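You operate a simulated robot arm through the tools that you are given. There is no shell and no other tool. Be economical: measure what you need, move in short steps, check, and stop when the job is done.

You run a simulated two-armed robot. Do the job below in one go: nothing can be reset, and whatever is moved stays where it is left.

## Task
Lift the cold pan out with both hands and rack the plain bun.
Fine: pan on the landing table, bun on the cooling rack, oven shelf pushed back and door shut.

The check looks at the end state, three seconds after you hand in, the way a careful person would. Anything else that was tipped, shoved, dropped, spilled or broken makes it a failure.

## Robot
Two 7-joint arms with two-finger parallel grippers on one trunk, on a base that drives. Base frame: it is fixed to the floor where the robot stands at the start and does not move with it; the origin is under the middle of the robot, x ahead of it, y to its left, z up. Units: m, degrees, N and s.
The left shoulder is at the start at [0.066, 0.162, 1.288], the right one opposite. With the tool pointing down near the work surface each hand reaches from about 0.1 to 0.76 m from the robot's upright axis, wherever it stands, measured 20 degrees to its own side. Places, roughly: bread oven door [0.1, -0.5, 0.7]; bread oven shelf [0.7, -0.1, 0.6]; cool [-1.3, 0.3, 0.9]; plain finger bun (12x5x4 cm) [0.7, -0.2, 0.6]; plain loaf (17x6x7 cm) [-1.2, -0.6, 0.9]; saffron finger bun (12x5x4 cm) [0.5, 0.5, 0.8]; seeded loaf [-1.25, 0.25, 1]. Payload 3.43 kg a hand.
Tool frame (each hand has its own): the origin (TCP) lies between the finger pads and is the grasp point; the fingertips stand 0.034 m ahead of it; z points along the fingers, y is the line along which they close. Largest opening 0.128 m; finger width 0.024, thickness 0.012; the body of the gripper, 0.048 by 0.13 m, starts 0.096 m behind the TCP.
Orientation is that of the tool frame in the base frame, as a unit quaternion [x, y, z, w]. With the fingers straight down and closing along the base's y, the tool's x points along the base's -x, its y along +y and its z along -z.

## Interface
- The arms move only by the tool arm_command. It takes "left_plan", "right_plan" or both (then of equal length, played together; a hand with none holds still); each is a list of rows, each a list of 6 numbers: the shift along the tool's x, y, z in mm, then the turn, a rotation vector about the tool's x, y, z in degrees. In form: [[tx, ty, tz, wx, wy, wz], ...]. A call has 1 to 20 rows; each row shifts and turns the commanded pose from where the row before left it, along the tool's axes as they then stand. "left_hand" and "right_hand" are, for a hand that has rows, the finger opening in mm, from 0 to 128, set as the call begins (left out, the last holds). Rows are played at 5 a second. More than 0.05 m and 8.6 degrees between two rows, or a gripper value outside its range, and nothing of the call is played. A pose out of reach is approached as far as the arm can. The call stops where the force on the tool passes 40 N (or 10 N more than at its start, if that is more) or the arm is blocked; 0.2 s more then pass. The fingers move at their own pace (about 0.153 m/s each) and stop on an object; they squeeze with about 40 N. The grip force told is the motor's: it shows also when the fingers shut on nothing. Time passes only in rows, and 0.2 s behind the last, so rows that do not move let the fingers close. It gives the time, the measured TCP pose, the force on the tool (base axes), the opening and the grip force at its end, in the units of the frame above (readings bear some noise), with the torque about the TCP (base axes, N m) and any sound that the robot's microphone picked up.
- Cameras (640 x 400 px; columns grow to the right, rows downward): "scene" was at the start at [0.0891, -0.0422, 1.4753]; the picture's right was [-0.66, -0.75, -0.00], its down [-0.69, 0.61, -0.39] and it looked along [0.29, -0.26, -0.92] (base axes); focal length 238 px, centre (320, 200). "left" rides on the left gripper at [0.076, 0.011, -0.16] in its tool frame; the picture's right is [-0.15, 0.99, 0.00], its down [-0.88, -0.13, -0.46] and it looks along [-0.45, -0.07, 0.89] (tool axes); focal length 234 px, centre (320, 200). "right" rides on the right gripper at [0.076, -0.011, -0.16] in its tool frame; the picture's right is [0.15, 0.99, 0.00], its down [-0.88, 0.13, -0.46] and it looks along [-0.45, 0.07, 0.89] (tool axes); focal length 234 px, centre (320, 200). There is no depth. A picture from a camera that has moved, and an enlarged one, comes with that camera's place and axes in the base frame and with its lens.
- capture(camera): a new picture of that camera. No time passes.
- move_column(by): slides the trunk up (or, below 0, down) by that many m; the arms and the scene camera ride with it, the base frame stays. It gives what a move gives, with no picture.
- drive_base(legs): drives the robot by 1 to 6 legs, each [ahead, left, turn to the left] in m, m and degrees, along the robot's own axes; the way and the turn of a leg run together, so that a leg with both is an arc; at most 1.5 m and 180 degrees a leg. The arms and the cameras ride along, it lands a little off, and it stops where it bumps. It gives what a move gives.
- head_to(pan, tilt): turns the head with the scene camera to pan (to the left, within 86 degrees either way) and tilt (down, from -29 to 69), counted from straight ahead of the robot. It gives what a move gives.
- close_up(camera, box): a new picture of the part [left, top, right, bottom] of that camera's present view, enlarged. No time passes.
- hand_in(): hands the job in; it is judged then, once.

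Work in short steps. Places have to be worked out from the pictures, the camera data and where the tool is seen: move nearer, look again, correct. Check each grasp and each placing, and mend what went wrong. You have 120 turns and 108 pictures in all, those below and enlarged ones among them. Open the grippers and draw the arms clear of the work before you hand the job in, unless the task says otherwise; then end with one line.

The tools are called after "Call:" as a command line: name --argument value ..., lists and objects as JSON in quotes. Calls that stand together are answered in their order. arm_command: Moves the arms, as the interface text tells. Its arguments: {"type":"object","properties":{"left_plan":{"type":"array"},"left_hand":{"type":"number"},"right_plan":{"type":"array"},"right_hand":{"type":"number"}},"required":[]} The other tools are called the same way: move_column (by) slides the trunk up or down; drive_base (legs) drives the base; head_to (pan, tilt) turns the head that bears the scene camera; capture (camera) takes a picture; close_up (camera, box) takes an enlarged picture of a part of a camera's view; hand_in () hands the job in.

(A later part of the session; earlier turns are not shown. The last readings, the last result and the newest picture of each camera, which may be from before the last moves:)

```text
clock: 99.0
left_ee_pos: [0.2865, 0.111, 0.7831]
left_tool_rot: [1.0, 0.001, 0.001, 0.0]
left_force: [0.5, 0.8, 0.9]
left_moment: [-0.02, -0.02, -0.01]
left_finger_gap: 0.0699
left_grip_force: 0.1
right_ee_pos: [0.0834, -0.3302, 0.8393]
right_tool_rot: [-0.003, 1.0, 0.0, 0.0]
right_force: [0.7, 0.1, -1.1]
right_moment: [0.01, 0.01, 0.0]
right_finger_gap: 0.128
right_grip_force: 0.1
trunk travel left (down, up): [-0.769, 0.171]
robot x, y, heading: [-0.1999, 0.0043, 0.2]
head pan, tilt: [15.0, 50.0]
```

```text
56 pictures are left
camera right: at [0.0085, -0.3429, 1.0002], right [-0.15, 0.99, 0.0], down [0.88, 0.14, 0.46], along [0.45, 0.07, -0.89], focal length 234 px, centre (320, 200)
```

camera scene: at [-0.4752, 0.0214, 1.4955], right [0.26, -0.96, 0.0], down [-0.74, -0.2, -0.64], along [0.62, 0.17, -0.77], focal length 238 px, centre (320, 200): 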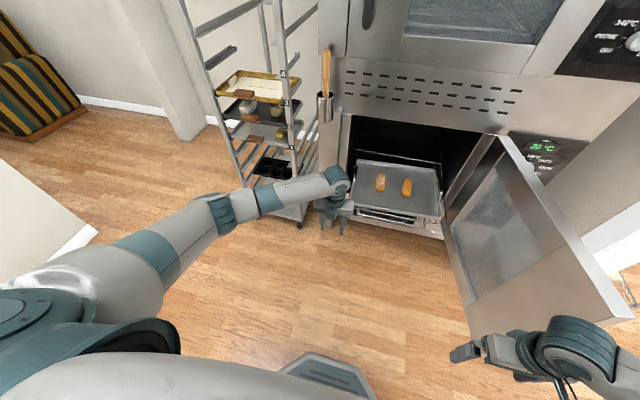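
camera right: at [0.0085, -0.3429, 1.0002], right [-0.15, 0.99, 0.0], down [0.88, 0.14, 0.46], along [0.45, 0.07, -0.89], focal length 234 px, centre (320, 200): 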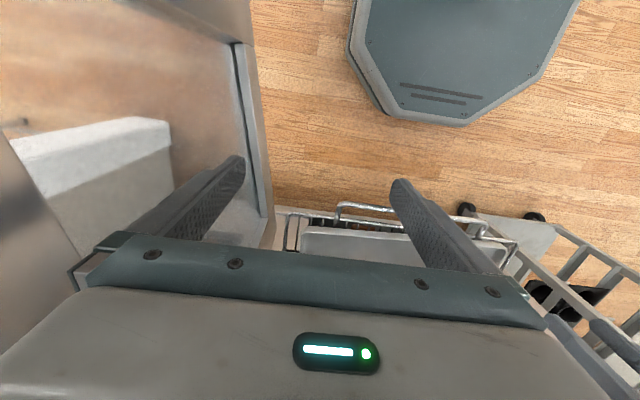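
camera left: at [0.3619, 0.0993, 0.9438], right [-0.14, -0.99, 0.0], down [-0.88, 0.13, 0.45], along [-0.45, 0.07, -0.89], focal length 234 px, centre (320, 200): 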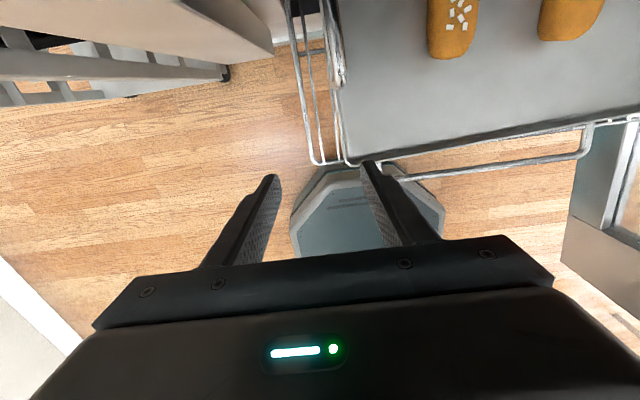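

The left handle shows at the top of the left view. I move the left hand 9 cm forward to see it fully, and the right hand forward as well.

Call:
arm_command --left_plan '[[30, 0, 0, 0, 0, 0], [30, 0, 0, 0, 0, 0], [30, 0, 0, 0, 0, 0], [0, 0, 0, 0, 0, 0], [0, 0, 0, 0, 0, 0], [0, 0, 0, 0, 0, 0], [0, 0, 0, 0, 0, 0]]' --right_plan '[[-40, 0, 0, 0, 0, 0], [-40, 0, 0, 0, 0, 0], [-40, 0, 0, 0, 0, 0], [-40, 0, 5, 0, 0, 0], [-40, 0, 5, 0, 0, 0], [-40, 0, 10, 0, 0, 0], [-40, 0, 10, 0, 0, 0]]' --right_hand 70

Call:
capture --camera "left"

Call:
capture --camera "right"

```text
clock: 100.6
left_ee_pos: [0.3557, 0.1125, 0.7829]
left_tool_rot: [1.0, -0.003, 0.0, -0.002]
left_force: [-0.6, -0.3, 0.4]
left_moment: [-0.02, 0.0, 0.0]
left_finger_gap: 0.0699
left_grip_force: 0.0
right_ee_pos: [0.355, -0.3274, 0.8177]
right_tool_rot: [-0.003, 1.0, -0.001, 0.008]
right_force: [0.0, -0.4, 0.2]
right_moment: [-0.03, -0.03, -0.02]
right_finger_gap: 0.0701
right_grip_force: 0.0
trunk travel left (down, up): [-0.769, 0.171]
robot x, y, heading: [-0.2021, 0.0082, 0.4]
head pan, tilt: [15.0, 50.0]
```

```text
55 pictures are left
camera left: at [0.4318, 0.0979, 0.9427], right [-0.15, -0.99, 0.0], down [-0.88, 0.13, 0.46], along [-0.45, 0.07, -0.89], focal length 234 px, centre (320, 200)
```

left: 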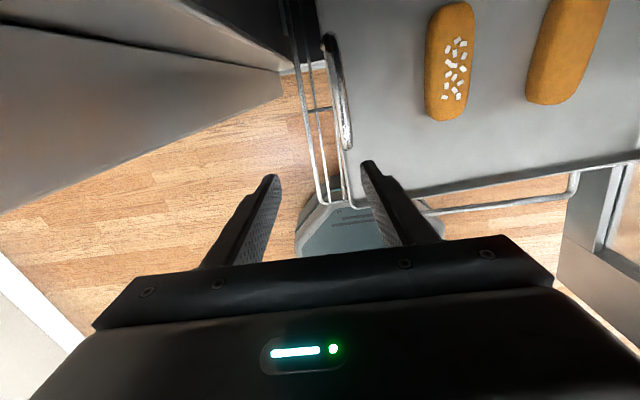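

```text
54 pictures are left
camera right: at [0.2764, -0.3401, 0.9775], right [-0.15, 0.99, 0.0], down [0.87, 0.14, 0.47], along [0.46, 0.07, -0.88], focal length 234 px, centre (320, 200)
```

right: 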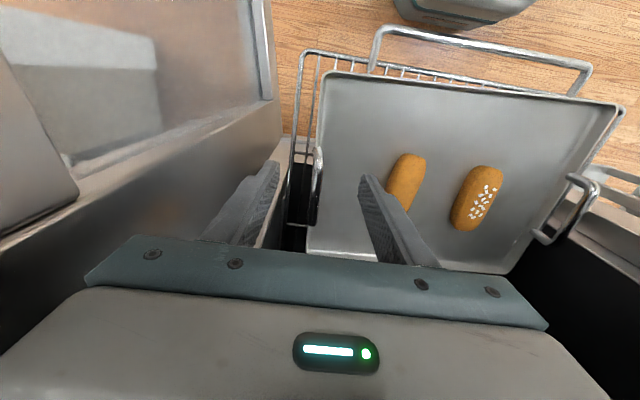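

I zoom on the handles.

Call:
close_up --camera "right" --box '[500, 150, 628, 260]'

Call:
close_up --camera "left" --box '[270, 20, 400, 220]'

Call:
close_up --camera "right" --box '[270, 110, 370, 270]'

```text
3.64 times, centred on (564, 205) of right
camera zoom: at [0.2764, -0.3401, 0.9775], right [-0.15, 0.99, 0.0], down [0.87, 0.14, 0.47], along [0.46, 0.07, -0.88], focal length 852 px, centre (-567, 182)
```

zoom: 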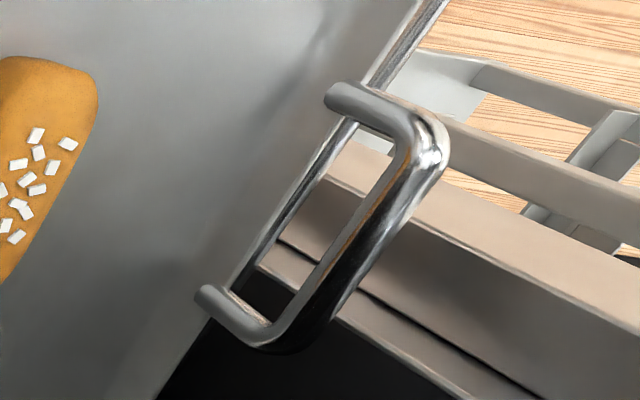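

```text
2.00 times, centred on (335, 120) of left
camera zoom: at [0.4318, 0.0979, 0.9427], right [-0.15, -0.99, 0.0], down [-0.88, 0.13, 0.46], along [-0.45, 0.07, -0.89], focal length 468 px, centre (290, 360)
```

zoom: 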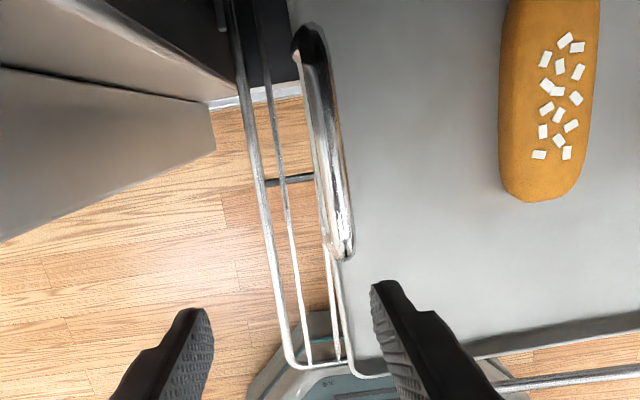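

```text
2.50 times, centred on (320, 190) of right
camera zoom: at [0.2764, -0.3401, 0.9775], right [-0.15, 0.99, 0.0], down [0.87, 0.14, 0.47], along [0.46, 0.07, -0.88], focal length 585 px, centre (320, 225)
```

zoom: 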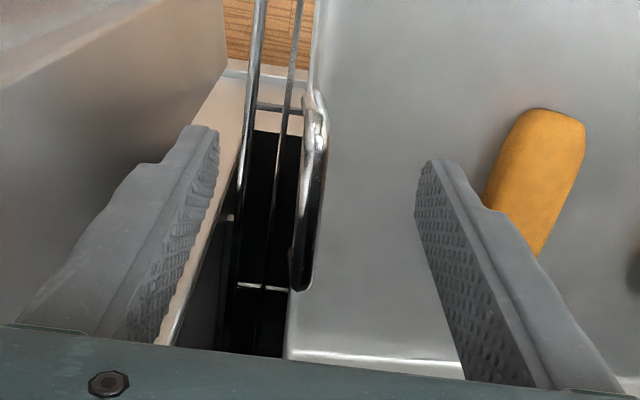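

Handles are upright D-loops, bars at about z 0.667: left mid (0.409, 0.082), right mid (0.433, -0.325), yawed ~4° ccw. I bring both hands above them, aligned.

Call:
arm_command --left_plan '[[10, 10, 0, 0, 0, -4.2], [10, 10, 0, 0, 0, 0], [11, 11, 0, 0, 0, 0], [0, 0, 20, 0, 0, 0], [0, 0, 20, 0, 0, 0], [0, 0, 13, 0, 0, 0]]' --right_plan '[[-15, 0, 10, 0, 0, -4.2], [-15, 0, 10, 0, 0, 0], [-15, -1, 15, 0, 0, 0], [-15, -1, 15, 0, 0, 0], [-10, 0, 15, 0, 0, 0], [0, 0, 15, 0, 0, 0]]' --left_hand 60 --right_hand 60

Call:
capture --camera "left"

Call:
capture --camera "right"

Call:
head_to --pan -5 --tilt 45

Call:
capture --camera "scene"

```text
clock: 101.0
left_ee_pos: [0.3551, 0.1065, 0.783]
left_tool_rot: [1.0, 0.019, -0.009, -0.004]
left_force: [-78.1, 11.6, 29.5]
left_moment: [-2.3, -16.57, 1.14]
left_finger_gap: 0.06
left_grip_force: 0.1
right_ee_pos: [0.3639, -0.3244, 0.8126]
right_tool_rot: [-0.028, 1.0, 0.0, 0.005]
right_force: [-0.2, 0.4, -0.9]
right_moment: [0.05, 0.01, -0.02]
right_finger_gap: 0.06
right_grip_force: 0.1
trunk travel left (down, up): [-0.769, 0.171]
robot x, y, heading: [-0.202, 0.0038, 0.9]
head pan, tilt: [15.0, 50.0]
stopped in row 1 (left hand): the force on the tool passed its limit at 154 N (the readings are from after the stop); the commanded pose is now the measured one
```

```text
50 pictures are left
camera left: at [0.4338, 0.0966, 0.9417], right [-0.11, -0.99, 0.0], down [-0.88, 0.09, 0.47], along [-0.47, 0.05, -0.88], focal length 234 px, centre (320, 200)
```

left: 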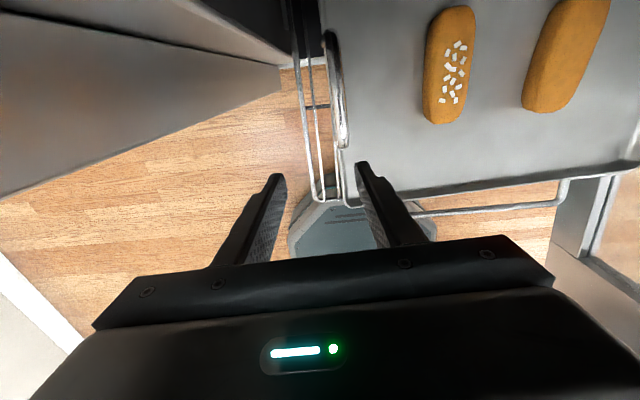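

```text
49 pictures are left
camera right: at [0.2875, -0.3411, 0.9712], right [-0.2, 0.98, 0.0], down [0.87, 0.18, 0.46], along [0.45, 0.09, -0.89], focal length 234 px, centre (320, 200)
```

right: 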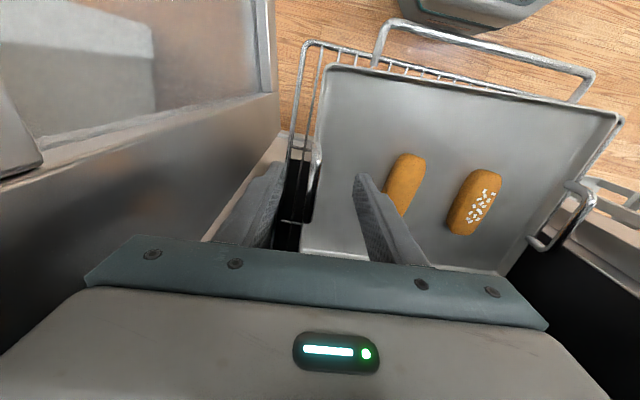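

```text
clock: 101.8
left_ee_pos: [0.3559, 0.107, 0.7829]
left_tool_rot: [1.0, 0.019, -0.007, -0.002]
left_force: [-99.6, 10.2, 22.1]
left_moment: [-1.77, -19.41, 0.83]
left_finger_gap: 0.0598
left_grip_force: 0.2
right_ee_pos: [0.3631, -0.3251, 0.812]
right_tool_rot: [-0.026, 1.0, -0.001, 0.007]
right_force: [-0.7, 0.6, 0.7]
right_moment: [-0.04, -0.02, 0.03]
right_finger_gap: 0.0598
right_grip_force: 0.0
trunk travel left (down, up): [-0.769, 0.171]
robot x, y, heading: [-0.2044, 0.0104, 0.3]
head pan, tilt: [-5.0, 45.0]
```

```text
48 pictures are left
camera scene: at [-0.0893, -0.0015, 1.5041], right [-0.08, -1.0, 0.0], down [-0.7, 0.06, -0.72], along [0.71, -0.06, -0.7], focal length 238 px, centre (320, 200)
```

scene: 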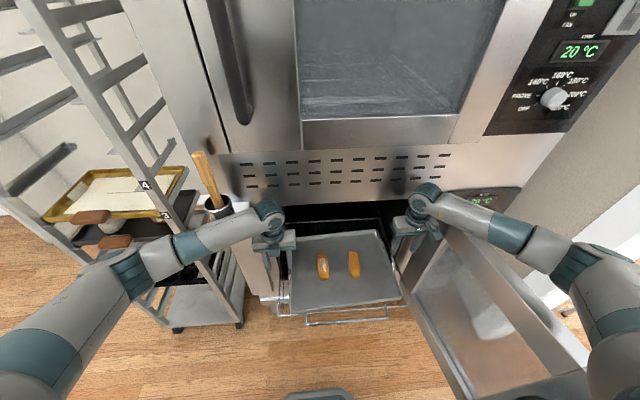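

The left hand pressed against the oven front (force −100 N in x). I back both hands off at once.

Call:
arm_command --left_plan '[[-15, 0, 0, 0, 0, 0], [-20, 0, 0, 0, 0, 0], [0, 0, 0, 0, 0, 0]]' --right_plan '[[15, 0, 0, 0, 0, 0], [20, 0, 0, 0, 0, 0], [0, 0, 0, 0, 0, 0]]'

Call:
close_up --camera "scene" --box '[180, 140, 480, 328]'

```text
clock: 102.6
left_ee_pos: [0.333, 0.1059, 0.7764]
left_tool_rot: [1.0, 0.022, -0.011, -0.004]
left_force: [-0.4, 0.2, -1.0]
left_moment: [0.0, 0.01, 0.0]
left_finger_gap: 0.0601
left_grip_force: 0.0
right_ee_pos: [0.336, -0.3301, 0.8044]
right_tool_rot: [-0.025, 1.0, -0.001, -0.001]
right_force: [-0.7, 0.1, 0.1]
right_moment: [-0.02, -0.05, -0.03]
right_finger_gap: 0.0598
right_grip_force: 0.2
trunk travel left (down, up): [-0.769, 0.171]
robot x, y, heading: [-0.2009, 0.0054, 0.5]
head pan, tilt: [-5.0, 45.0]
```

```text
2.13 times, centred on (330, 234) of scene
camera zoom: at [-0.0711, -0.0033, 1.5026], right [-0.08, -1.0, 0.0], down [-0.7, 0.06, -0.71], along [0.71, -0.06, -0.71], focal length 507 px, centre (299, 128)
```

zoom: 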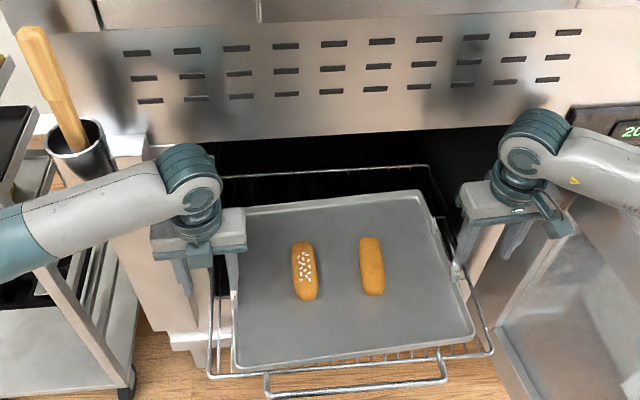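

Free again. I lower both hands first in front of the handle bars, so the wrists come below the header; the fingers will straddle the bars.

Call:
arm_command --left_plan '[[-3, 6, 20, 0, 0, -1.6], [-3, 6, 20, 0, 0, 0], [-3, 6, 20, 0, 0, 0], [-3, 6, 20, 0, 0, 0], [-3, 6, 20, 0, 0, 0]]' --right_plan '[[0, 0, 25.6, 0, 0, -1.4], [0, 0, 25.6, 0, 0, 0], [0, 0, 25.6, 0, 0, 0], [0, 0, 25.6, 0, 0, 0], [0, 0, 25.6, 0, 0, 0]]'

Call:
capture --camera "left"

Call:
capture --camera "right"

```text
clock: 103.8
left_ee_pos: [0.3078, 0.0894, 0.6857]
left_tool_rot: [0.999, 0.036, -0.004, 0.006]
left_force: [-1.6, 0.8, 1.5]
left_moment: [-0.08, -0.13, 0.0]
left_finger_gap: 0.0599
left_grip_force: 0.0
right_ee_pos: [0.3409, -0.3169, 0.7035]
right_tool_rot: [-0.038, 0.999, -0.007, 0.018]
right_force: [8.6, -2.7, 21.3]
right_moment: [0.2, 1.01, 0.02]
right_finger_gap: 0.0599
right_grip_force: 0.0
trunk travel left (down, up): [-0.769, 0.171]
robot x, y, heading: [-0.2006, 0.0042, 0.3]
head pan, tilt: [-5.0, 45.0]
```

```text
46 pictures are left
camera left: at [0.3863, 0.0849, 0.8443], right [-0.07, -1.0, 0.01], down [-0.88, 0.07, 0.46], along [-0.46, 0.02, -0.89], focal length 234 px, centre (320, 200)
```

left: 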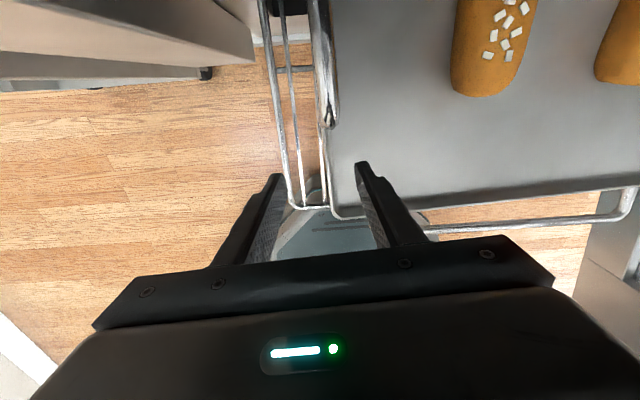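

```text
45 pictures are left
camera right: at [0.261, -0.3312, 0.8606], right [-0.22, 0.98, -0.02], down [0.85, 0.2, 0.48], along [0.48, 0.09, -0.87], focal length 234 px, centre (320, 200)
```

right: 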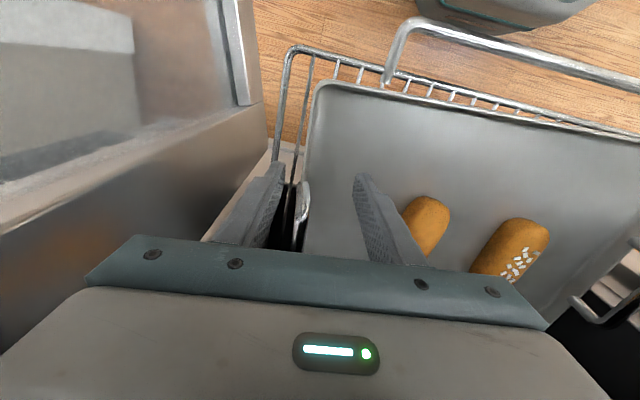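

The right hand meets something (z +21 N), likely the door top. I take a close look.

Call:
close_up --camera "scene" --box '[360, 160, 600, 310]'

```text
2.67 times, centred on (480, 235) of scene
camera zoom: at [-0.0923, 0.0256, 1.5063], right [-0.08, -1.0, 0.02], down [-0.69, 0.04, -0.72], along [0.72, -0.07, -0.69], focal length 636 px, centre (-107, 107)
```

zoom: 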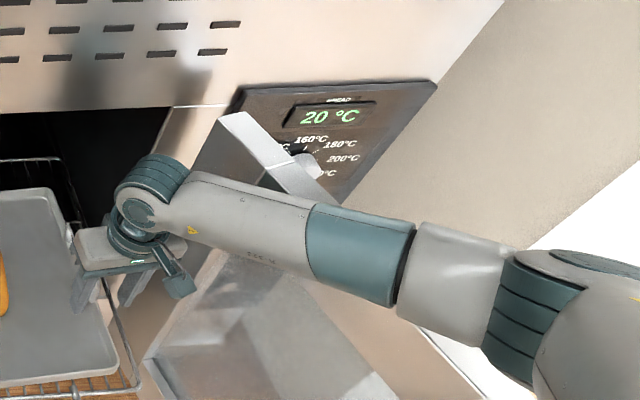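

The right forearm presses on the door's top. I raise both hands at once and draw back; I'll take a stance further back with a lower trunk, so the arms reach in straighter and clear the door.

Call:
arm_command --left_plan '[[0, 0, -30, 0, 0, 0], [0, 0, -40, 0, 0, 0], [0, 0, -45, 0, 0, 0], [0, 0, -45, 0, 0, 0], [0, 0, -45, 0, 0, 0], [0, 0, -45, 0, 0, 0]]' --right_plan '[[0, 0, -30, 0, 0, 0], [0, 0, -40, 0, 0, 0], [0, 0, -45, 0, 0, 0], [0, 0, -45, 0, 0, 0], [0, 0, -45, 0, 0, 0], [0, 0, -45, 0, 0, 0]]'

Call:
drive_base --legs '[[-0.15, 0, 0]]'

Call:
capture --camera "scene"

```text
clock: 105.2
left_ee_pos: [0.3226, 0.0765, 0.927]
left_tool_rot: [0.999, 0.036, -0.013, -0.003]
left_force: [0.4, 1.0, 0.4]
left_moment: [-0.04, -0.02, 0.0]
left_finger_gap: 0.0602
left_grip_force: 0.1
right_ee_pos: [0.3361, -0.3285, 0.9256]
right_tool_rot: [-0.038, 0.999, 0.0, -0.001]
right_force: [-0.4, 0.4, -0.7]
right_moment: [-0.04, -0.01, -0.01]
right_finger_gap: 0.0602
right_grip_force: 0.0
trunk travel left (down, up): [-0.769, 0.171]
robot x, y, heading: [-0.2018, 0.0057, 0.7]
head pan, tilt: [-5.0, 45.0]
```

```text
clock: 106.6
left_ee_pos: [0.1745, 0.0727, 0.9248]
left_tool_rot: [0.999, 0.035, -0.013, -0.005]
left_force: [0.5, -0.4, 0.2]
left_moment: [-0.03, 0.01, 0.0]
left_finger_gap: 0.06
left_grip_force: 0.0
right_ee_pos: [0.1884, -0.3307, 0.9233]
right_tool_rot: [-0.038, 0.999, 0.001, -0.003]
right_force: [0.5, 0.0, -0.5]
right_moment: [-0.01, 0.0, 0.02]
right_finger_gap: 0.0601
right_grip_force: 0.0
trunk travel left (down, up): [-0.769, 0.171]
robot x, y, heading: [-0.3517, 0.003, 0.1]
head pan, tilt: [-5.0, 45.0]
```

```text
43 pictures are left
camera scene: at [-0.2181, -0.0044, 1.5022], right [-0.08, -1.0, 0.0], down [-0.71, 0.06, -0.71], along [0.7, -0.06, -0.71], focal length 238 px, centre (320, 200)
```

scene: 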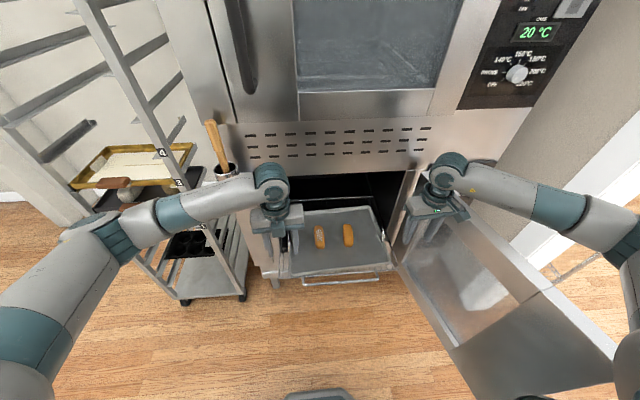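

Header bottom is near x 0.41, z 1.0. I back up, stretch both arms forward, then lower the trunk; later I drive in so the fingers straddle the handle bars.

Call:
drive_base --legs '[[-0.1, 0, 0]]'

Call:
arm_command --left_plan '[[40, 0, 0, 0, 0, 0], [40, 0, 0, 0, 0, 0], [40, 0, 0, 0, 0, 0], [40, 0, 0, 0, 0, 0], [38, 0, 0, 0, 0, 0]]' --right_plan '[[-40, 0, 0, 0, 0, 0], [-40, 0, 0, 0, 0, 0], [-40, 0, 0, 0, 0, 0], [-40, 0, 0, 0, 0, 0], [-40, 0, 0, 0, 0, 0]]'

Call:
move_column --by -0.19

Call:
capture --camera "scene"

```text
clock: 107.8
left_ee_pos: [0.0743, 0.071, 0.9257]
left_tool_rot: [0.999, 0.034, -0.012, -0.004]
left_force: [-0.2, -0.7, 0.0]
left_moment: [0.0, -0.01, -0.01]
left_finger_gap: 0.0601
left_grip_force: 0.1
right_ee_pos: [0.0861, -0.3311, 0.9248]
right_tool_rot: [-0.036, 0.999, -0.001, -0.001]
right_force: [-0.2, 0.1, -0.7]
right_moment: [-0.01, -0.02, -0.02]
right_finger_gap: 0.0601
right_grip_force: 0.0
trunk travel left (down, up): [-0.769, 0.171]
robot x, y, heading: [-0.4516, 0.0044, 0.4]
head pan, tilt: [-5.0, 45.0]
```

```text
clock: 109.0
left_ee_pos: [0.2727, 0.0856, 0.9209]
left_tool_rot: [0.999, 0.033, -0.013, -0.004]
left_force: [0.0, 0.9, -0.2]
left_moment: [-0.03, 0.03, 0.0]
left_finger_gap: 0.0599
left_grip_force: 0.1
right_ee_pos: [0.2879, -0.3164, 0.9238]
right_tool_rot: [-0.037, 0.999, 0.0, -0.002]
right_force: [0.2, -0.6, -0.2]
right_moment: [0.0, 0.05, -0.01]
right_finger_gap: 0.0602
right_grip_force: 0.0
trunk travel left (down, up): [-0.769, 0.171]
robot x, y, heading: [-0.453, 0.0066, 0.3]
head pan, tilt: [-5.0, 45.0]
```

```text
clock: 111.0
left_ee_pos: [0.2714, 0.0859, 0.7328]
left_tool_rot: [0.999, 0.034, -0.013, -0.004]
left_force: [-0.1, 0.1, 0.2]
left_moment: [0.01, 0.03, 0.01]
left_finger_gap: 0.0599
left_grip_force: 0.1
right_ee_pos: [0.2859, -0.3168, 0.7342]
right_tool_rot: [-0.036, 0.999, 0.0, -0.001]
right_force: [-0.5, 0.2, 0.6]
right_moment: [0.03, 0.05, -0.01]
right_finger_gap: 0.0597
right_grip_force: 0.0
trunk travel left (down, up): [-0.579, 0.361]
robot x, y, heading: [-0.4539, 0.0042, 0.4]
head pan, tilt: [-5.0, 45.0]
```

```text
42 pictures are left
camera scene: at [-0.3197, -0.0048, 1.3125], right [-0.08, -1.0, 0.0], down [-0.7, 0.06, -0.71], along [0.7, -0.06, -0.71], focal length 238 px, centre (320, 200)
```

scene: 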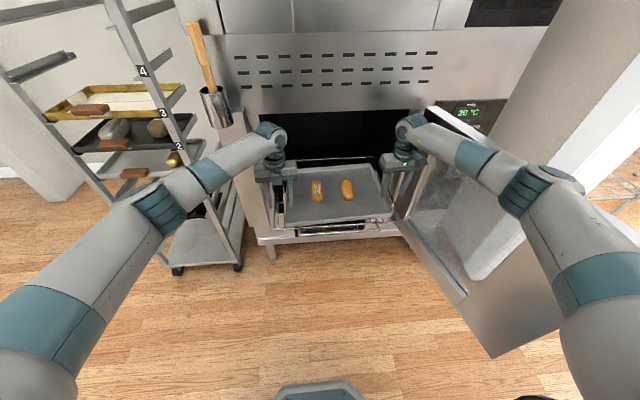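

All clear. I lower the trunk 5.8 cm more (TCP z≈0.675) and check alignment.

Call:
move_column --by -0.058

Call:
capture --camera "left"

Call:
capture --camera "right"

```text
clock: 112.0
left_ee_pos: [0.2718, 0.0846, 0.6745]
left_tool_rot: [0.999, 0.034, -0.013, -0.004]
left_force: [-0.1, -0.9, 0.7]
left_moment: [0.0, -0.04, 0.0]
left_finger_gap: 0.0599
left_grip_force: 0.1
right_ee_pos: [0.2858, -0.3169, 0.6766]
right_tool_rot: [-0.037, 0.999, 0.0, -0.001]
right_force: [0.6, 0.7, 0.5]
right_moment: [0.0, 0.0, 0.0]
right_finger_gap: 0.06
right_grip_force: 0.0
trunk travel left (down, up): [-0.521, 0.419]
robot x, y, heading: [-0.449, 0.0035, -0.1]
head pan, tilt: [-5.0, 45.0]
```

```text
41 pictures are left
camera left: at [0.3513, 0.0778, 0.833], right [-0.08, -1.0, -0.01], down [-0.88, 0.07, 0.48], along [-0.48, 0.04, -0.88], focal length 234 px, centre (320, 200)
```

left: 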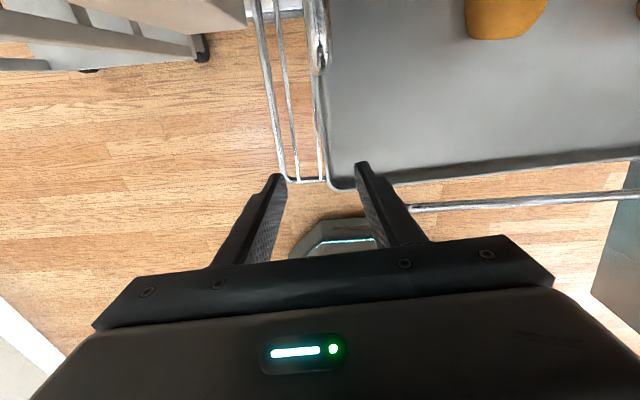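

```text
40 pictures are left
camera right: at [0.2118, -0.3337, 0.8368], right [-0.22, 0.98, 0.0], down [0.87, 0.19, 0.45], along [0.44, 0.1, -0.89], focal length 234 px, centre (320, 200)
```

right: 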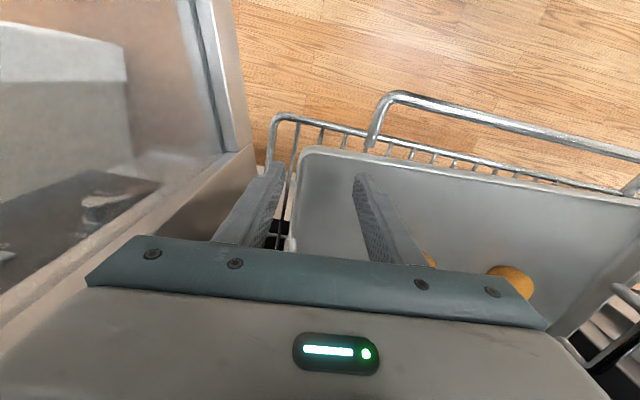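

The frame's side posts (opening about y −0.356…0.127 at x≈0.41) would hit the gripper bodies, so the shelf must come out ~7 cm more. I raise both hands and yaw the left one to 90° to grip the shelf bar again.

Call:
arm_command --left_plan '[[0, 0, -40, 0, 0, 0], [0, 0, -40, 0, 0, 0], [0, 0, 0, 0, 0, -8.6], [0, 0, 0, 0, 0, -8.6], [0, 0, 0, 0, 0, -8.6], [0, 0, 0, 0, 0, -8.6], [0, 0, 0, 0, 0, -8.6], [0, 0, 0, 0, 0, -8.6], [0, 0, 0, 0, 0, -8.6], [0, 0, 0, 0, 0, -8.6], [0, 0, 0, 0, 0, -8.6], [0, 0, 0, 0, 0, -8.6]]' --right_plan '[[0, 0, -40, 0, 0, 0], [0, 0, -40, 0, 0, 0], [0, 0, 0, 0, 0, 0], [0, 0, 0, 0, 0, 0], [0, 0, 0, 0, 0, 0], [0, 0, 0, 0, 0, 0], [0, 0, 0, 0, 0, 0], [0, 0, 0, 0, 0, 0], [0, 0, 0, 0, 0, 0], [0, 0, 0, 0, 0, 0], [0, 0, 0, 0, 0, 0], [0, 0, 0, 0, 0, 0]]' --left_hand 26

Call:
capture --camera "left"

```text
clock: 114.6
left_ee_pos: [0.2736, 0.0863, 0.7541]
left_tool_rot: [0.707, 0.708, -0.006, -0.012]
left_force: [-0.1, -0.2, 1.0]
left_moment: [-0.02, -0.01, -0.02]
left_finger_gap: 0.0258
left_grip_force: 0.1
right_ee_pos: [0.2865, -0.3163, 0.7568]
right_tool_rot: [-0.036, 0.999, 0.001, -0.001]
right_force: [0.8, -0.4, 0.4]
right_moment: [0.01, 0.0, -0.03]
right_finger_gap: 0.0597
right_grip_force: 0.0
trunk travel left (down, up): [-0.521, 0.419]
robot x, y, heading: [-0.4493, 0.0064, 0.2]
head pan, tilt: [-5.0, 45.0]
```

```text
39 pictures are left
camera left: at [0.2882, 0.159, 0.9146], right [0.99, -0.15, -0.03], down [-0.12, -0.88, 0.45], along [-0.09, -0.44, -0.89], focal length 234 px, centre (320, 200)
```

left: 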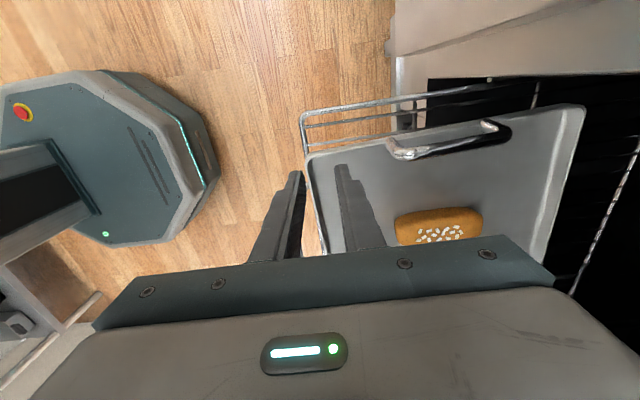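

Rotation went cleanly. I move over the bar (x≈0.2, y≈-0.02) and look.

Call:
arm_command --left_plan '[[-35, -24, 0, 0, 0, 0], [-35, -24, 0, 0, 0, 0], [-36, -24, 0, 0, 0, 0], [0, 0, 20, 0, 0, 0], [0, 0, 20, 0, 0, 0], [0, 0, 20, 0, 0, 0]]'

Call:
capture --camera "left"

```text
clock: 116.0
left_ee_pos: [0.1976, -0.0196, 0.6958]
left_tool_rot: [0.708, 0.706, -0.006, -0.013]
left_force: [0.4, 0.8, 0.1]
left_moment: [-0.01, 0.0, -0.02]
left_finger_gap: 0.0261
left_grip_force: 0.0
right_ee_pos: [0.2868, -0.3164, 0.7555]
right_tool_rot: [-0.036, 0.999, 0.0, -0.001]
right_force: [0.7, 0.2, 0.0]
right_moment: [0.02, -0.02, 0.0]
right_finger_gap: 0.06
right_grip_force: 0.1
trunk travel left (down, up): [-0.521, 0.419]
robot x, y, heading: [-0.4489, 0.0039, 0.5]
head pan, tilt: [-5.0, 45.0]
```

```text
38 pictures are left
camera left: at [0.2145, 0.0536, 0.8557], right [0.99, -0.15, -0.03], down [-0.12, -0.88, 0.45], along [-0.09, -0.44, -0.89], focal length 234 px, centre (320, 200)
```

left: 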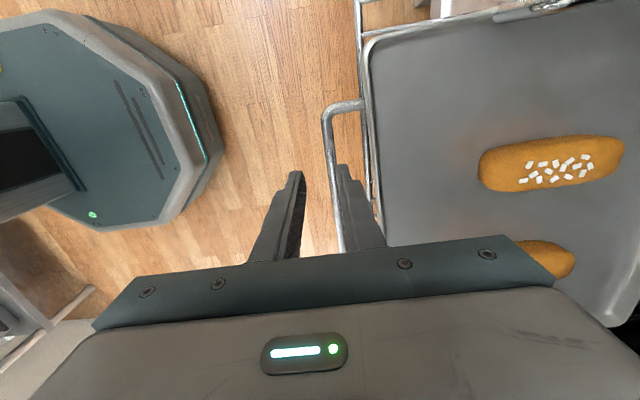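

The bar is at x≈0.208, so I shift +12 mm, descend 74 mm and grip.

Call:
arm_command --left_plan '[[0, 12, 0, 0, 0, 0], [0, 0, 25, 0, 0, 0], [0, 0, 25, 0, 0, 0], [0, 0, 23, 0, 0, 0]]'

Call:
capture --camera "left"

Call:
arm_command --left_plan '[[0, 0, 0, 0, 0, 0], [0, 0, 0, 0, 0, 0]]' --left_hand 0

```text
clock: 117.0
left_ee_pos: [0.2093, -0.0187, 0.6223]
left_tool_rot: [0.708, 0.706, -0.007, -0.011]
left_force: [0.1, -0.1, -0.1]
left_moment: [0.0, -0.03, 0.0]
left_finger_gap: 0.0257
left_grip_force: 0.0
right_ee_pos: [0.2873, -0.3169, 0.7567]
right_tool_rot: [-0.037, 0.999, -0.001, -0.001]
right_force: [-0.5, -0.4, -0.2]
right_moment: [-0.03, -0.04, 0.04]
right_finger_gap: 0.0599
right_grip_force: 0.0
trunk travel left (down, up): [-0.521, 0.419]
robot x, y, heading: [-0.4519, 0.0015, -0.0]
head pan, tilt: [-5.0, 45.0]
```

```text
37 pictures are left
camera left: at [0.2247, 0.0542, 0.7826], right [0.99, -0.15, -0.03], down [-0.12, -0.88, 0.45], along [-0.09, -0.44, -0.89], focal length 234 px, centre (320, 200)
```

left: 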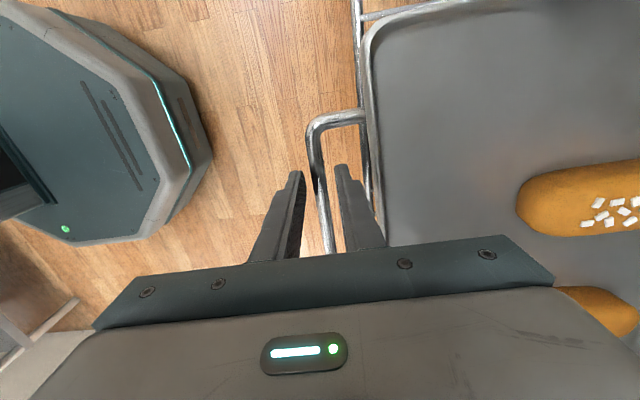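

```text
clock: 117.6
left_ee_pos: [0.209, -0.0196, 0.6226]
left_tool_rot: [0.708, 0.706, -0.006, -0.011]
left_force: [1.6, 0.2, -1.9]
left_moment: [0.03, -0.06, 0.1]
left_finger_gap: 0.0116
left_grip_force: 45.2
right_ee_pos: [0.2875, -0.3166, 0.7564]
right_tool_rot: [-0.037, 0.999, 0.0, -0.001]
right_force: [0.3, -1.1, 0.0]
right_moment: [0.0, 0.04, 0.0]
right_finger_gap: 0.0601
right_grip_force: 0.0
trunk travel left (down, up): [-0.521, 0.419]
robot x, y, heading: [-0.4492, 0.0055, 0.3]
head pan, tilt: [-5.0, 45.0]
```

Gripped with almost no load. I pull 70 mm with the arm in small steps.

Call:
arm_command --left_plan '[[0, -5, 0, 0, 0, 0], [0, -5, 0, 0, 0, 0], [0, -8, 0, 0, 0, 0], [0, -8, 0, 0, 0, 0], [0, -8, 0, 0, 0, 0], [0, -8, 0, 0, 0, 0], [0, -8, 0, 0, 0, 0], [0, -8, 0, 0, 0, 0], [0, -8, 0, 0, 0, 0], [0, -6, 0, 0, 0, 0]]'

```text
clock: 119.8
left_ee_pos: [0.1378, -0.0195, 0.6204]
left_tool_rot: [0.708, 0.706, -0.007, -0.013]
left_force: [1.4, 2.1, -14.1]
left_moment: [0.12, -0.07, 0.11]
left_finger_gap: 0.0115
left_grip_force: 44.9
right_ee_pos: [0.287, -0.316, 0.7558]
right_tool_rot: [-0.037, 0.999, -0.001, -0.001]
right_force: [-0.3, -0.7, 0.3]
right_moment: [0.01, 0.02, 0.01]
right_finger_gap: 0.0602
right_grip_force: 0.0
trunk travel left (down, up): [-0.521, 0.419]
robot x, y, heading: [-0.4536, 0.0037, -0.1]
head pan, tilt: [-5.0, 45.0]
```

Out another 71 mm. I release, rise, and turn the left hand back to the handle orientation.

Call:
arm_command --left_plan '[[0, 0, 0, 0, 0, 0], [0, 0, -30, 0, 0, 0], [0, 0, -45, 0, 0, 0], [0, 0, -45, 0, 0, 0], [0, 0, -15, 0, 0, 0], [25, 30, 0, 0, 0, 8.6], [25, 20, 0, 0, 0, 8.6], [25, 0, 0, 0, 0, 8.6], [0, 0, 0, 0, 0, 8.6], [0, 0, 0, 0, 0, 8.6], [0, 0, 0, 0, 0, 8.6], [0, 0, 0, 0, 0, 8.6], [0, 0, 0, 0, 0, 8.6], [0, 0, 0, 0, 0, 8.6], [0, 0, 0, 0, 0, 8.6]]' --left_hand 28

Call:
capture --camera "scene"

```text
clock: 123.0
left_ee_pos: [0.2022, 0.0504, 0.7587]
left_tool_rot: [0.999, 0.033, -0.013, -0.004]
left_force: [-0.3, -1.0, -0.4]
left_moment: [-0.02, 0.0, -0.02]
left_finger_gap: 0.0279
left_grip_force: 0.0
right_ee_pos: [0.2877, -0.3166, 0.757]
right_tool_rot: [-0.037, 0.999, 0.0, -0.001]
right_force: [0.2, 0.2, 0.8]
right_moment: [-0.02, -0.02, 0.02]
right_finger_gap: 0.0602
right_grip_force: 0.0
trunk travel left (down, up): [-0.521, 0.419]
robot x, y, heading: [-0.4537, 0.0013, 0.3]
head pan, tilt: [-5.0, 45.0]
```

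```text
36 pictures are left
camera scene: at [-0.3196, -0.0046, 1.2544], right [-0.08, -1.0, 0.0], down [-0.7, 0.06, -0.71], along [0.7, -0.06, -0.71], focal length 238 px, centre (320, 200)
```

scene: 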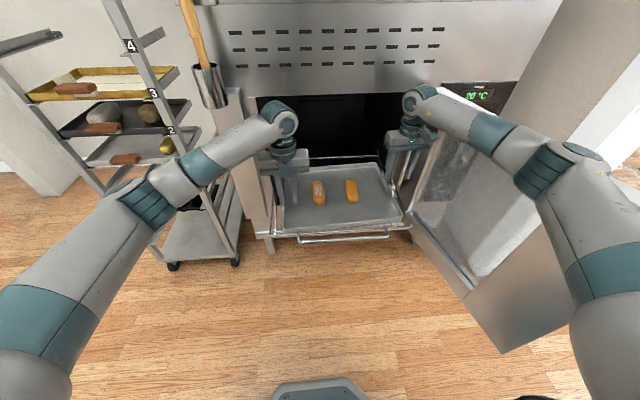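

Now I move both hands above their handle bars and check from the hand cameras.

Call:
arm_command --left_plan '[[34.5, -5.7, 0, 0, 0, 0], [34.5, -5.7, 0, 0, 0, 0], [34.5, -5.7, 0, 0, 0, 0], [34.5, -5.7, 0, 0, 0, 0], [0, 0, 15, 0, 0, 0]]' --right_plan '[[-14, -3.3, 0, 0, 0, 0], [-14, -3.3, 0, 0, 0, 0], [-14, -3.3, 0, 0, 0, 0], [-14, -3.3, 0, 0, 0, 0], [0, 0, 15, 0, 0, 0]]' --left_hand 60 --right_hand 60

Call:
capture --camera "left"

Call:
capture --camera "right"

```text
clock: 124.2
left_ee_pos: [0.3385, 0.0823, 0.7397]
left_tool_rot: [0.999, 0.034, -0.014, -0.005]
left_force: [-0.4, -0.1, -0.1]
left_moment: [-0.02, 0.03, -0.01]
left_finger_gap: 0.0601
left_grip_force: 0.0
right_ee_pos: [0.3435, -0.3254, 0.7409]
right_tool_rot: [-0.038, 0.999, 0.0, -0.001]
right_force: [0.3, -0.4, 0.8]
right_moment: [0.03, -0.04, 0.0]
right_finger_gap: 0.0601
right_grip_force: 0.1
trunk travel left (down, up): [-0.521, 0.419]
robot x, y, heading: [-0.4518, 0.0044, 0.3]
head pan, tilt: [-5.0, 45.0]
```

```text
35 pictures are left
camera left: at [0.4187, 0.0744, 0.897], right [-0.08, -1.0, -0.01], down [-0.88, 0.07, 0.48], along [-0.48, 0.04, -0.88], focal length 234 px, centre (320, 200)
```

left: 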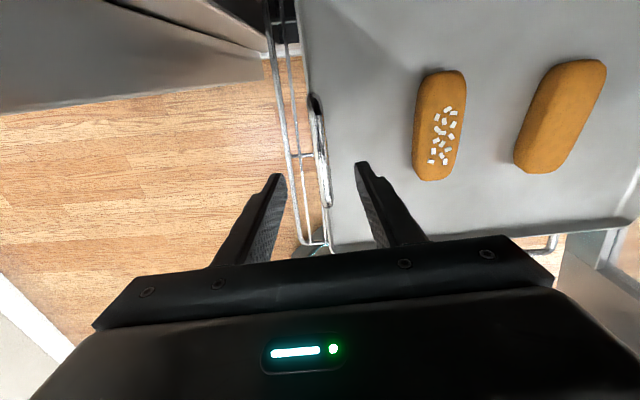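

```text
34 pictures are left
camera right: at [0.2698, -0.3427, 0.9011], right [-0.22, 0.98, 0.0], down [0.87, 0.2, 0.45], along [0.44, 0.1, -0.89], focal length 234 px, centre (320, 200)
```

right: 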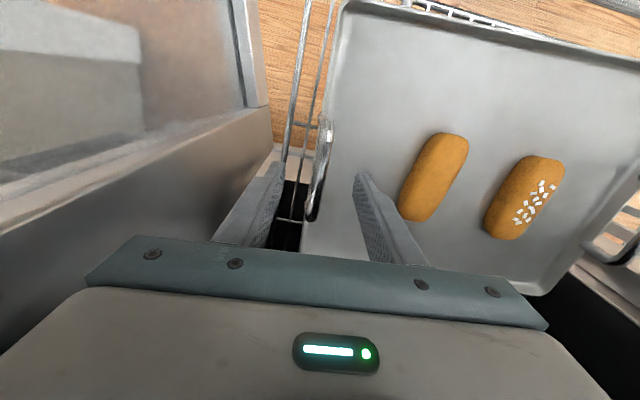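

Alignment matches (left mid 0.345, 0.080; right mid 0.354, −0.326). I descend to z≈0.672 straddling the bars.

Call:
arm_command --left_plan '[[7, 2, 17, 0, 0, 0], [0, 0, 17, 0, 0, 0], [0, 0, 17, 0, 0, 0], [0, 0, 17, 0, 0, 0]]' --right_plan '[[-10, 0, 17, 0, 0, 0], [0, 0, 17, 0, 0, 0], [0, 0, 17, 0, 0, 0], [0, 0, 18, 0, 0, 0]]'

Call:
close_up --camera "left" --box '[220, 60, 420, 270]'

Call:
close_up --camera "right" --box '[220, 60, 420, 270]'

```text
clock: 125.2
left_ee_pos: [0.3428, 0.0826, 0.6716]
left_tool_rot: [0.999, 0.035, -0.013, -0.005]
left_force: [0.4, 0.5, -0.1]
left_moment: [-0.01, 0.01, 0.02]
left_finger_gap: 0.0602
left_grip_force: 0.0
right_ee_pos: [0.3537, -0.3248, 0.6708]
right_tool_rot: [-0.037, 0.999, 0.0, -0.001]
right_force: [-0.2, -0.4, -0.9]
right_moment: [-0.03, 0.02, -0.02]
right_finger_gap: 0.06
right_grip_force: 0.1
trunk travel left (down, up): [-0.521, 0.419]
robot x, y, heading: [-0.4524, 0.0017, 0.0]
head pan, tilt: [-5.0, 45.0]
```

```text
1.90 times, centred on (320, 165) of left
camera zoom: at [0.4238, 0.0735, 0.829], right [-0.08, -1.0, -0.01], down [-0.88, 0.07, 0.48], along [-0.48, 0.04, -0.88], focal length 446 px, centre (320, 267)
```

zoom: 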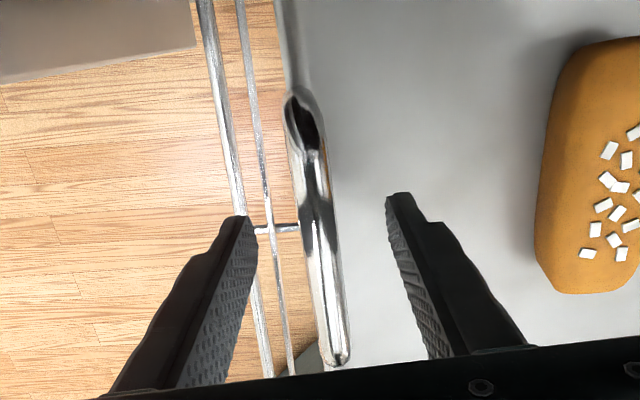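

```text
1.90 times, centred on (320, 165) of right
camera zoom: at [0.2791, -0.342, 0.8312], right [-0.22, 0.98, 0.0], down [0.87, 0.19, 0.45], along [0.44, 0.1, -0.89], focal length 446 px, centre (320, 267)
```

zoom: 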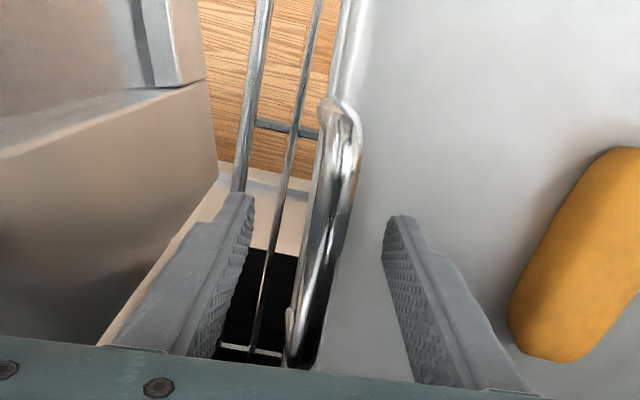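

Both bars lie between the fingers with margin. I close both hands.

Call:
arm_command --left_plan '[[0, 0, 0, 0, 0, 0], [0, 0, 0, 0, 0, 0], [0, 0, 0, 0, 0, 0]]' --right_plan '[[0, 0, 0, 0, 0, 0], [0, 0, 0, 0, 0, 0], [0, 0, 0, 0, 0, 0]]' --left_hand 0 --right_hand 0

```text
clock: 126.0
left_ee_pos: [0.3422, 0.0801, 0.6726]
left_tool_rot: [0.999, 0.033, -0.012, -0.004]
left_force: [-2.9, -7.0, -0.5]
left_moment: [-0.01, -0.3, -0.72]
left_finger_gap: 0.0145
left_grip_force: 40.0
right_ee_pos: [0.3535, -0.3235, 0.6724]
right_tool_rot: [-0.038, 0.999, 0.002, -0.001]
right_force: [2.7, 8.2, 0.5]
right_moment: [0.02, 0.23, -0.99]
right_finger_gap: 0.0148
right_grip_force: 39.7
trunk travel left (down, up): [-0.521, 0.419]
robot x, y, heading: [-0.4497, 0.0045, 0.4]
head pan, tilt: [-5.0, 45.0]
```

Both hold a 14.5 mm bar at 40 N. I lift 30 mm together in small steps.

Call:
arm_command --left_plan '[[0, 0, -6, 0, 0, 0], [0, 0, -6, 0, 0, 0], [0, 0, -6, 0, 0, 0], [0, 0, -6, 0, 0, 0], [0, 0, -6, 0, 0, 0]]' --right_plan '[[0, 0, -6, 0, 0, 0], [0, 0, -6, 0, 0, 0], [0, 0, -6, 0, 0, 0], [0, 0, -6, 0, 0, 0], [0, 0, -6, 0, 0, 0]]'

Call:
capture --camera "scene"

```text
clock: 127.2
left_ee_pos: [0.3431, 0.08, 0.7002]
left_tool_rot: [0.999, 0.034, -0.013, -0.003]
left_force: [-3.3, -12.7, -3.3]
left_moment: [-0.03, 0.19, -0.84]
left_finger_gap: 0.0148
left_grip_force: 40.4
right_ee_pos: [0.3538, -0.3241, 0.7023]
right_tool_rot: [-0.037, 0.999, 0.001, -0.001]
right_force: [4.6, 12.8, -4.3]
right_moment: [0.05, -0.22, -1.0]
right_finger_gap: 0.0146
right_grip_force: 39.7
trunk travel left (down, up): [-0.521, 0.419]
robot x, y, heading: [-0.4521, 0.0039, 0.1]
head pan, tilt: [-5.0, 45.0]
```

```text
31 pictures are left
camera scene: at [-0.3187, -0.005, 1.2543], right [-0.08, -1.0, 0.0], down [-0.71, 0.06, -0.71], along [0.7, -0.06, -0.71], focal length 238 px, centre (320, 200)
```

scene: 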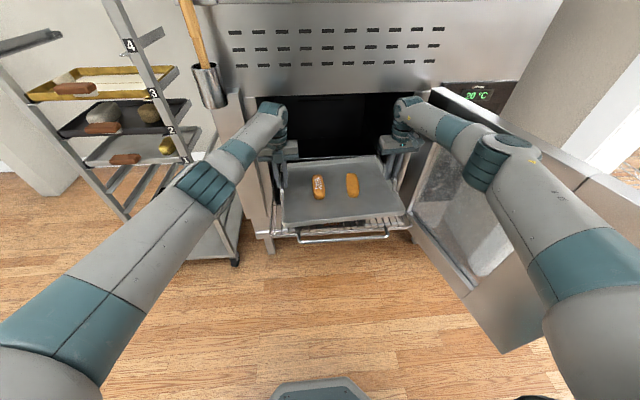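

The pan is up and level (light, ~8 N). I back straight out 0.25 m, then raise the trunk.

Call:
drive_base --legs '[[-0.25, 0, 0]]'

Call:
move_column --by 0.35

Call:
capture --camera "scene"

```text
clock: 129.1
left_ee_pos: [0.0942, 0.0789, 0.7018]
left_tool_rot: [0.999, 0.033, -0.012, -0.003]
left_force: [-3.9, -15.5, -4.0]
left_moment: [-0.1, 0.0, -0.84]
left_finger_gap: 0.0147
left_grip_force: 40.1
right_ee_pos: [0.1032, -0.3264, 0.7027]
right_tool_rot: [-0.037, 0.999, 0.001, 0.0]
right_force: [3.7, 17.4, -2.5]
right_moment: [0.1, -0.03, -0.98]
right_finger_gap: 0.0149
right_grip_force: 39.6
trunk travel left (down, up): [-0.521, 0.419]
robot x, y, heading: [-0.7015, 0.0027, 0.3]
head pan, tilt: [-5.0, 45.0]
```

```text
clock: 132.5
left_ee_pos: [0.0947, 0.0791, 1.0509]
left_tool_rot: [0.999, 0.033, -0.013, -0.003]
left_force: [-3.7, -1.9, -3.7]
left_moment: [-0.01, -0.11, -0.81]
left_finger_gap: 0.0146
left_grip_force: 40.0
right_ee_pos: [0.1044, -0.3259, 1.052]
right_tool_rot: [-0.037, 0.999, 0.001, -0.001]
right_force: [4.7, 1.6, -3.1]
right_moment: [0.02, 0.12, -0.95]
right_finger_gap: 0.0144
right_grip_force: 40.3
trunk travel left (down, up): [-0.871, 0.069]
robot x, y, heading: [-0.7015, 0.0029, 0.1]
head pan, tilt: [-5.0, 45.0]
```

```text
30 pictures are left
camera scene: at [-0.568, -0.0062, 1.6042], right [-0.08, -1.0, 0.0], down [-0.71, 0.06, -0.71], along [0.7, -0.06, -0.71], focal length 238 px, centre (320, 200)
```

scene: 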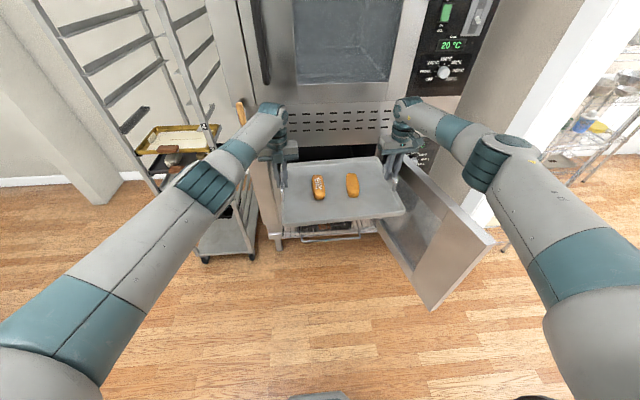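

I retract both arms together by 20 cm in small steps to shorten the sweep for the turn.

Call:
arm_command --left_plan '[[-16, -1, 0, 0, 0, 0], [-16, -1, 0, 0, 0, 0], [-16, -1, 0, 0, 0, 0], [-16, -1, 0, 0, 0, 0], [-16, -1, 0, 0, 0, 0], [-16, -1, 0, 0, 0, 0], [-16, -1, 0, 0, 0, 0], [-16, -1, 0, 0, 0, 0], [-16, -1, 0, 0, 0, 0], [-16, -1, 0, 0, 0, 0], [-16, -1, 0, 0, 0, 0], [-16, -1, 0, 0, 0, 0]]' --right_plan '[[16, 1.2, 0, 0, 0, 0], [16, 1.2, 0, 0, 0, 0], [16, 1.2, 0, 0, 0, 0], [16, 1.2, 0, 0, 0, 0], [16, 1.2, 0, 0, 0, 0], [16, 1.2, 0, 0, 0, 0], [16, 1.2, 0, 0, 0, 0], [16, 1.2, 0, 0, 0, 0], [16, 1.2, 0, 0, 0, 0], [16, 1.2, 0, 0, 0, 0], [16, 1.2, 0, 0, 0, 0], [16, 1.2, 0, 0, 0, 0]]'

Call:
capture --camera "scene"

```text
clock: 135.1
left_ee_pos: [-0.0981, 0.0785, 1.0562]
left_tool_rot: [0.999, 0.034, -0.013, -0.005]
left_force: [-4.7, 6.7, -2.8]
left_moment: [-0.02, -0.23, -0.97]
left_finger_gap: 0.0146
left_grip_force: 40.3
right_ee_pos: [-0.0892, -0.3265, 1.0537]
right_tool_rot: [-0.036, 0.999, 0.0, -0.001]
right_force: [5.2, -6.6, -3.4]
right_moment: [-0.06, 0.26, -0.95]
right_finger_gap: 0.0145
right_grip_force: 39.7
trunk travel left (down, up): [-0.871, 0.069]
robot x, y, heading: [-0.7002, 0.0078, 0.2]
head pan, tilt: [-5.0, 45.0]
```

```text
29 pictures are left
camera scene: at [-0.5698, -0.0063, 1.6045], right [-0.08, -1.0, 0.0], down [-0.7, 0.06, -0.71], along [0.7, -0.06, -0.71], focal length 238 px, centre (320, 200)
```

scene: 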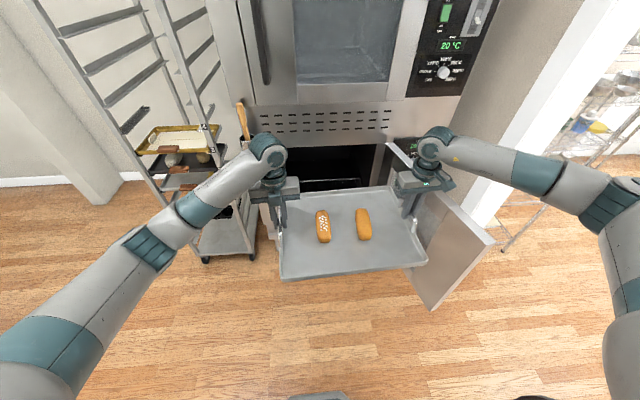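

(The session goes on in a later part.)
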